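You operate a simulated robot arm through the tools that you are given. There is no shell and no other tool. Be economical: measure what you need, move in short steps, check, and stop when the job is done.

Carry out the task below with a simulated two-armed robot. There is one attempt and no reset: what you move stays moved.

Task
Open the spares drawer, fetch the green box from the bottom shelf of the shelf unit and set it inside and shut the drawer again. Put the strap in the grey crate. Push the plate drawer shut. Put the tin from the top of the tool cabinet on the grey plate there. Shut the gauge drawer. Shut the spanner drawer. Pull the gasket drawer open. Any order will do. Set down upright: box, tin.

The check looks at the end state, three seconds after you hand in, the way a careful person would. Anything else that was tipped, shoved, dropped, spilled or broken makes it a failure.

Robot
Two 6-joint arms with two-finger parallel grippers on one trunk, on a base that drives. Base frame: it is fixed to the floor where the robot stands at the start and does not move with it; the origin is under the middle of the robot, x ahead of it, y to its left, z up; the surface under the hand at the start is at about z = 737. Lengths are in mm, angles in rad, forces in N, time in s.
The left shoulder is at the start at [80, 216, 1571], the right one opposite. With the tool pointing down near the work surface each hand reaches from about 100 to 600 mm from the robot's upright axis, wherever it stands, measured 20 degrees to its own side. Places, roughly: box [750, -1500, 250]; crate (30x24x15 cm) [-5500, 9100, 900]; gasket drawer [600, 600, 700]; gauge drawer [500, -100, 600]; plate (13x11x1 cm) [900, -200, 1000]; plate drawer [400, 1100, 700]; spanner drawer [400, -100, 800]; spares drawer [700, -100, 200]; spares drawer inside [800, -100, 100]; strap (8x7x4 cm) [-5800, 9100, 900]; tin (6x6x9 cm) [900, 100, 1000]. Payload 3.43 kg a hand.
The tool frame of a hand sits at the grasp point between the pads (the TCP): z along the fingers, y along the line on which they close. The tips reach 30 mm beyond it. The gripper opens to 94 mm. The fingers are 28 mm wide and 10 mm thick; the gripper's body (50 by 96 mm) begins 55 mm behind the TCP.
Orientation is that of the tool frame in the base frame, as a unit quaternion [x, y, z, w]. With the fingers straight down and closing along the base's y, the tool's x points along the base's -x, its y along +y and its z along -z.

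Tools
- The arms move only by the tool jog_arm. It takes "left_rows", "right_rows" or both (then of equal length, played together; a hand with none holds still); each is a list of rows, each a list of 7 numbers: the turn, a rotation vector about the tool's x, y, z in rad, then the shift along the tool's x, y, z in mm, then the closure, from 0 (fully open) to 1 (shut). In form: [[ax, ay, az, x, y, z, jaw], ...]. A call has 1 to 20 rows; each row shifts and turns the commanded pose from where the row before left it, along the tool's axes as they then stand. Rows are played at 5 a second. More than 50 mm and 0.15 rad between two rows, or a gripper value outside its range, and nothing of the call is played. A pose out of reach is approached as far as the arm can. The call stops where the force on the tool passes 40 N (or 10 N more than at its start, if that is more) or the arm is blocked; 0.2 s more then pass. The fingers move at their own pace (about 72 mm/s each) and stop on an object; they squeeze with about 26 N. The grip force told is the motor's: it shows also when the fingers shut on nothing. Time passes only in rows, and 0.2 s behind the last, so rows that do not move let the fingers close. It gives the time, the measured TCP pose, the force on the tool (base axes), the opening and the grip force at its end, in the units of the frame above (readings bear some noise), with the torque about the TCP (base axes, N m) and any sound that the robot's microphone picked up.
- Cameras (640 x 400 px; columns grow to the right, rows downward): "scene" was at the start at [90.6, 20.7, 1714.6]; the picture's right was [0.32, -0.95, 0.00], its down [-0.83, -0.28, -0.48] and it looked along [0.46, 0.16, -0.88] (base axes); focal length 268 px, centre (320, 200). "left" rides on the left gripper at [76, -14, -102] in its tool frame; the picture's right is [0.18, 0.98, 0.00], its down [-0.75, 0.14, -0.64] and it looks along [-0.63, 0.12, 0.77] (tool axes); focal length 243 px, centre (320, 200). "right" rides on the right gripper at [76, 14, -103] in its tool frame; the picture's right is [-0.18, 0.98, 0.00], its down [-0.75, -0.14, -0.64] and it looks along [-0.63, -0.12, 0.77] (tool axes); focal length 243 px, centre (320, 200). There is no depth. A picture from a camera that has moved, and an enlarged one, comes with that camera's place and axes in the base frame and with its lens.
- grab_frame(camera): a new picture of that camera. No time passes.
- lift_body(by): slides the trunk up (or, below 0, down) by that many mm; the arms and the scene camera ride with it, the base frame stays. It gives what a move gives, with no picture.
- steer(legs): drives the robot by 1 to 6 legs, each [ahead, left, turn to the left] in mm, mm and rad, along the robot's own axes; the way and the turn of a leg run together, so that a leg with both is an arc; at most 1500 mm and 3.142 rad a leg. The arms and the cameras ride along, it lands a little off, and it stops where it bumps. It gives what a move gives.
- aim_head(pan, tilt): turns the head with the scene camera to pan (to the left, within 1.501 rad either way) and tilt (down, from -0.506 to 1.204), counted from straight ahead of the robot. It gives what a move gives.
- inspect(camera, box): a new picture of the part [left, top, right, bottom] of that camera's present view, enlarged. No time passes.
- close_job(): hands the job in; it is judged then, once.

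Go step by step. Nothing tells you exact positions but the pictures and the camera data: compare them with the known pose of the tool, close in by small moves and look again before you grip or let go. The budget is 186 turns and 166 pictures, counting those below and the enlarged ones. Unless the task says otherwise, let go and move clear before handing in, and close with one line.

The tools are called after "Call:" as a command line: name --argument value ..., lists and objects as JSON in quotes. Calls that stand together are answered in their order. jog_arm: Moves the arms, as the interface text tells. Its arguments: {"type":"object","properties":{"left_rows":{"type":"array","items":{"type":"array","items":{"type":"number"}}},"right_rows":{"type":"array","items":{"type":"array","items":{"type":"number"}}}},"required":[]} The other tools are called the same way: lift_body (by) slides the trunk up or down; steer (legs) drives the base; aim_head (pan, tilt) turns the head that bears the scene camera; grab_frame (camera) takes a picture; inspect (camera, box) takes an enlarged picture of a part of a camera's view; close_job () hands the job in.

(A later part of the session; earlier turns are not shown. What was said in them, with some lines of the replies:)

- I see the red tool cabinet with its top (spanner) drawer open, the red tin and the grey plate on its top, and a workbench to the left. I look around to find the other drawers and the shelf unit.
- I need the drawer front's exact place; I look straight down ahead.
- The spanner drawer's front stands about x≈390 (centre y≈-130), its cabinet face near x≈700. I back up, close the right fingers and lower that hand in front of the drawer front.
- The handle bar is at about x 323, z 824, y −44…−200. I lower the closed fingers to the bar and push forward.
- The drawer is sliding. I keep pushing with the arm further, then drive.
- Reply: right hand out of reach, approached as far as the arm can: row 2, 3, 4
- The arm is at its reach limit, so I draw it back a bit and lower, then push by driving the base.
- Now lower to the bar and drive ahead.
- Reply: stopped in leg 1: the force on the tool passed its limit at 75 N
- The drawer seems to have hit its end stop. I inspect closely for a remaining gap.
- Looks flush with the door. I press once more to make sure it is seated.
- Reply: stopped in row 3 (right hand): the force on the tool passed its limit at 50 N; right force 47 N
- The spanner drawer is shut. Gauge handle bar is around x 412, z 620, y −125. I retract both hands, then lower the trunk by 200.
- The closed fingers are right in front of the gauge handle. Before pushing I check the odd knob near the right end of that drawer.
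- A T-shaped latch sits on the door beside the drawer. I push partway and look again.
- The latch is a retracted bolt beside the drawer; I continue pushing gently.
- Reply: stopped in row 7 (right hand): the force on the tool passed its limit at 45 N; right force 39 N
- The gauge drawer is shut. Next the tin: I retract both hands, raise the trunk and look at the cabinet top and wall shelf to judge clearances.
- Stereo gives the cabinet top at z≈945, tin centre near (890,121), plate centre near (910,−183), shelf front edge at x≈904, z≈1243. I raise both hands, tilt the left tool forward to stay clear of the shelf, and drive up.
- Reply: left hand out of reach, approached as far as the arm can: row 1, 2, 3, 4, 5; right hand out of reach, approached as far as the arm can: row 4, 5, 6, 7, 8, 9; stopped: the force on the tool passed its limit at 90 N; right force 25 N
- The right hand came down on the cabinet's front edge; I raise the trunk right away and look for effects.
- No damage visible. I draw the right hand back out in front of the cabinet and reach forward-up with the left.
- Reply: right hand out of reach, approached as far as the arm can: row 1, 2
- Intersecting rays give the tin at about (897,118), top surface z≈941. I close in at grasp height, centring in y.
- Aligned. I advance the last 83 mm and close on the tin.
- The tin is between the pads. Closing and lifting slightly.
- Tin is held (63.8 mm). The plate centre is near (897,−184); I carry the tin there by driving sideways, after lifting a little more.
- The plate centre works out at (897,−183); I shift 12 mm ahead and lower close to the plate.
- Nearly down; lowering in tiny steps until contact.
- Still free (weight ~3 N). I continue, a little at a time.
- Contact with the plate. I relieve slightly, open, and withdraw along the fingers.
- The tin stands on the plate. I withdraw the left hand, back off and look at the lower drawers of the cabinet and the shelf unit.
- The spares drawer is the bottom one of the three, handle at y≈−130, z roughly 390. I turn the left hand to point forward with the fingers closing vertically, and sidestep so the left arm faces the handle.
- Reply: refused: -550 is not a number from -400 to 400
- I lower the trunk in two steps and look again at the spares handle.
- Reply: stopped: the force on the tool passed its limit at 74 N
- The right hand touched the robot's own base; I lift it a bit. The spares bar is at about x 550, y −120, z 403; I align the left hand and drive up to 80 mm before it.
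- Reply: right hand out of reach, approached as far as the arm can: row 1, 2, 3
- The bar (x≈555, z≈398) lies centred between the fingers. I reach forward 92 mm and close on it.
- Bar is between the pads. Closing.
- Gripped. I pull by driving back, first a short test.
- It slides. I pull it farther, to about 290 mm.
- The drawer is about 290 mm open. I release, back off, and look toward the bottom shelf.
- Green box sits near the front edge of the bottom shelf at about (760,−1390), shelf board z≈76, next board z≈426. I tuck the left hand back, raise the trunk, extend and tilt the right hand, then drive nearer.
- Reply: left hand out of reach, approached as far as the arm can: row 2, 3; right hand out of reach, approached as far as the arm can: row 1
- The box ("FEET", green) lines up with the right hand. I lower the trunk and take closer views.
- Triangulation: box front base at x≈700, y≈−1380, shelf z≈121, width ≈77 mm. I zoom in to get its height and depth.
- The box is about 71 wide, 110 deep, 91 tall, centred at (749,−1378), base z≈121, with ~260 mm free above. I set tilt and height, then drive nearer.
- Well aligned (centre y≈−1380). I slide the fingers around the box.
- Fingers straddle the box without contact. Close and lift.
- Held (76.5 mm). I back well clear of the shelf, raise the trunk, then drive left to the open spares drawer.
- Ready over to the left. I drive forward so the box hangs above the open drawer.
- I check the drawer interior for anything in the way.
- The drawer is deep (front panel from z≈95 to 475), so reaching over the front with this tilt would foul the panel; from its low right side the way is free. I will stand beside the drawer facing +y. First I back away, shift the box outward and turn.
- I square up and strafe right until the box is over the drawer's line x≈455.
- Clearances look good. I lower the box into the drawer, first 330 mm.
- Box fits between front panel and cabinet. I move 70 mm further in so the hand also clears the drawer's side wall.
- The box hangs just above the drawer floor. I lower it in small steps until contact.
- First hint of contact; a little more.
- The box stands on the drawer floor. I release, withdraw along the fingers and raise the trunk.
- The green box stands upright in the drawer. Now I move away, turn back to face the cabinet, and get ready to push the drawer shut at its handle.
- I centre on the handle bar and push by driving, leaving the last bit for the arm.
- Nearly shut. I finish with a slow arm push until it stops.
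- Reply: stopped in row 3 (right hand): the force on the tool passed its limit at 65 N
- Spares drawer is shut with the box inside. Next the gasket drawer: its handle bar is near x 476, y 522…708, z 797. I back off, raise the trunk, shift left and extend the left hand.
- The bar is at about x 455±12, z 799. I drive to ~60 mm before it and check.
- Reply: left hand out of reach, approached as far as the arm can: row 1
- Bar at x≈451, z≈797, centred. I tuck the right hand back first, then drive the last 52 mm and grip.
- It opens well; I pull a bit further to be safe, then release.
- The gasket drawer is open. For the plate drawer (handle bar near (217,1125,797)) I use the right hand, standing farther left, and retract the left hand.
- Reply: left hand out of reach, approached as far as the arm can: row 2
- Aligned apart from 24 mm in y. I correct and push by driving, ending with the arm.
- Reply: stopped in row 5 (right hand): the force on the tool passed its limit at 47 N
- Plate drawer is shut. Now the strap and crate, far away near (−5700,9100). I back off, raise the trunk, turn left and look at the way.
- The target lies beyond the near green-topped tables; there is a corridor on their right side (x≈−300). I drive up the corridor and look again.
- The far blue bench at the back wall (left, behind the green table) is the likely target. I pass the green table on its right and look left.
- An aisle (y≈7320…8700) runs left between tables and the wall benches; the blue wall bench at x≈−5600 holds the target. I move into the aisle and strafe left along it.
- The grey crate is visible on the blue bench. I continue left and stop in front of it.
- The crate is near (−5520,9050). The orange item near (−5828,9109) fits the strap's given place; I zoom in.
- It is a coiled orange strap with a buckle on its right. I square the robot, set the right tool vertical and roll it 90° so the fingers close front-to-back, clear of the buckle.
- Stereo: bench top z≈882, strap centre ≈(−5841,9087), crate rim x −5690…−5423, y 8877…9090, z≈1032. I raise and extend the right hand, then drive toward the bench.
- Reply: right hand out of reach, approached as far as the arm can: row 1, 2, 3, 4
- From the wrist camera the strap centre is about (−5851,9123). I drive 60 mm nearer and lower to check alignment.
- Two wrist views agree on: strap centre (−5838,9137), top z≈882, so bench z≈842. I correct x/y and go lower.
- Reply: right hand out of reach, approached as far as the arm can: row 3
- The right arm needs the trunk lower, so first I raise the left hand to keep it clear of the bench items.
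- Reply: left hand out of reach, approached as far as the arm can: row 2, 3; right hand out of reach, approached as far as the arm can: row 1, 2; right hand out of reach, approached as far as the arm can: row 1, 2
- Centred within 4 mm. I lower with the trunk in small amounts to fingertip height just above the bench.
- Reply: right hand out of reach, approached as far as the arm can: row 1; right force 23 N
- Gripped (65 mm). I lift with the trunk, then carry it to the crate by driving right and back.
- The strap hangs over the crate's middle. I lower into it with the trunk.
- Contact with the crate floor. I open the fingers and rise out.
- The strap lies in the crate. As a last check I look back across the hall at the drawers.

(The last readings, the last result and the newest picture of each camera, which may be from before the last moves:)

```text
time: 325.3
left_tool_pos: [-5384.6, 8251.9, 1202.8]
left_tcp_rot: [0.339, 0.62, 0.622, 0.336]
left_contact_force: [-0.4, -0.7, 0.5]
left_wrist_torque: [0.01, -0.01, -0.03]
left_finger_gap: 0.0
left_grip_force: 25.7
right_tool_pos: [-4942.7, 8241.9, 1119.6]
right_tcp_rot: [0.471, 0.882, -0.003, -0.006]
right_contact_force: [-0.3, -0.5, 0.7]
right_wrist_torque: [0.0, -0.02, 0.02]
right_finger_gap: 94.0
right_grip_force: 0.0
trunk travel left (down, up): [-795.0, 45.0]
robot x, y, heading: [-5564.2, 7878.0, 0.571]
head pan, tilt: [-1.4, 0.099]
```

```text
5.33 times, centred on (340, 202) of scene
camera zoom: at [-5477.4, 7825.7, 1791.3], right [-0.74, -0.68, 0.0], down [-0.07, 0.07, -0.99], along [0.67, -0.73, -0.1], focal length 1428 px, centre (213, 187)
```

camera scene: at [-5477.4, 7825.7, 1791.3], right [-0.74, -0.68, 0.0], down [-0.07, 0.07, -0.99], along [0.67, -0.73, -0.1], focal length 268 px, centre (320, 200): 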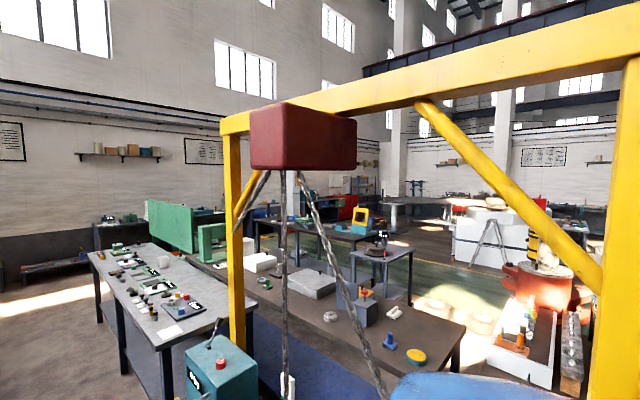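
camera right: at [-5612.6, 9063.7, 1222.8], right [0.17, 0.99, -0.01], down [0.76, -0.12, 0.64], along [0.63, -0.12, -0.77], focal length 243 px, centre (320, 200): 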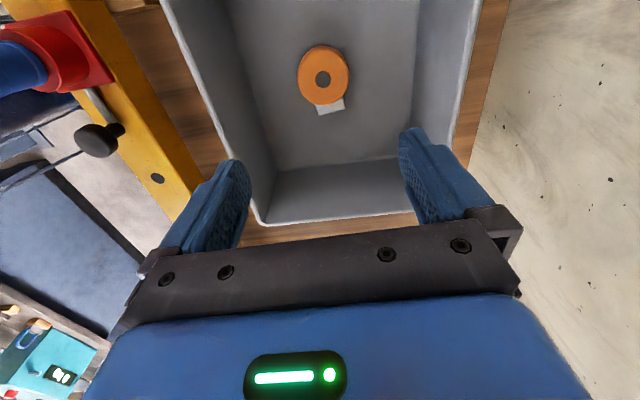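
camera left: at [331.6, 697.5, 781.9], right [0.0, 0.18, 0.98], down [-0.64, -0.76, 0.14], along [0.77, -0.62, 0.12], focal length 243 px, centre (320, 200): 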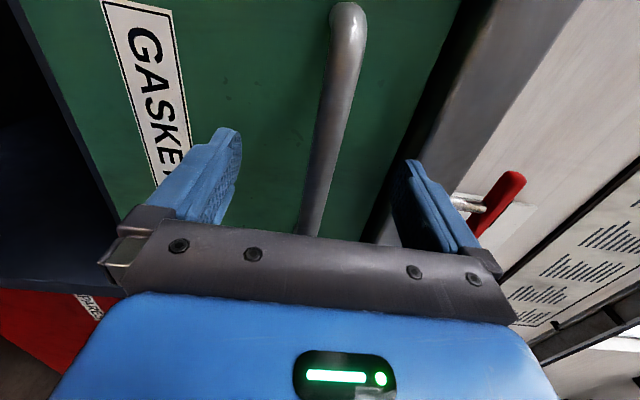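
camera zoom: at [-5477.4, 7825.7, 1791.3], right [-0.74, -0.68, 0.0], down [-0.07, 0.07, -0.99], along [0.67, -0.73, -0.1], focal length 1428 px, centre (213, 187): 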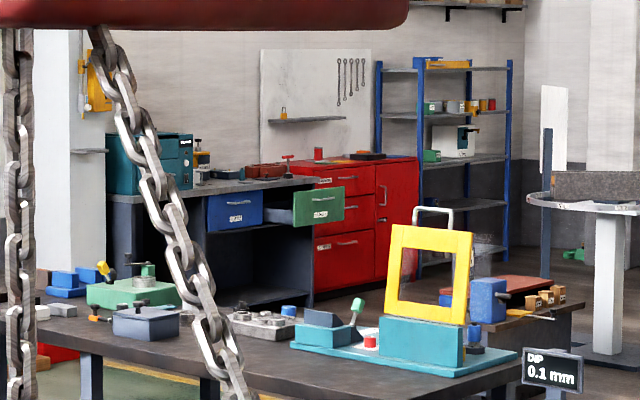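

Call:
inspect --camera "scene" --box '[312, 192, 362, 222]'

```text
12.80 times, centred on (337, 207) of scene
camera zoom: at [-5477.4, 7825.7, 1791.3], right [-0.74, -0.68, 0.0], down [-0.07, 0.07, -0.99], along [0.67, -0.73, -0.1], focal length 3426 px, centre (102, 110)
```

zoom: 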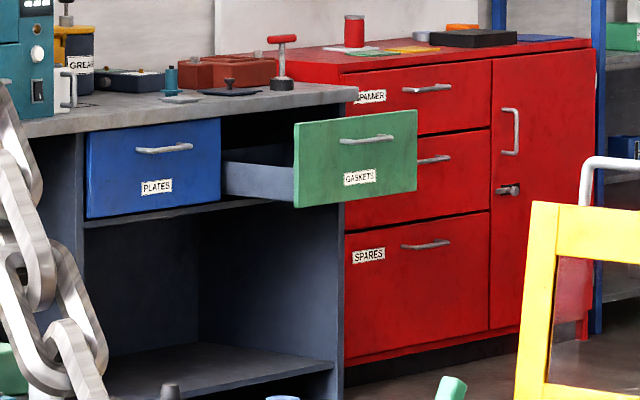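

The view confirms it: plates, spanner, gauge and spares drawers are shut, the gasket drawer is open, and the tin stands on its plate. The strap is in the crate, so I hand in.

Call:
close_job

```text
The job is handed in.
```

Every part of the task is done and the job is handed in: the green box is upright in the shut spares drawer, the strap is in the grey crate, the tin is upright on the grey plate, the plate, gauge and spanner drawers are shut, and the gasket drawer is open. Early on, the right gripper pressed briefly on the front edge of the tool cabinet (about 90 N), and pictures taken right after showed nothing moved or damaged.
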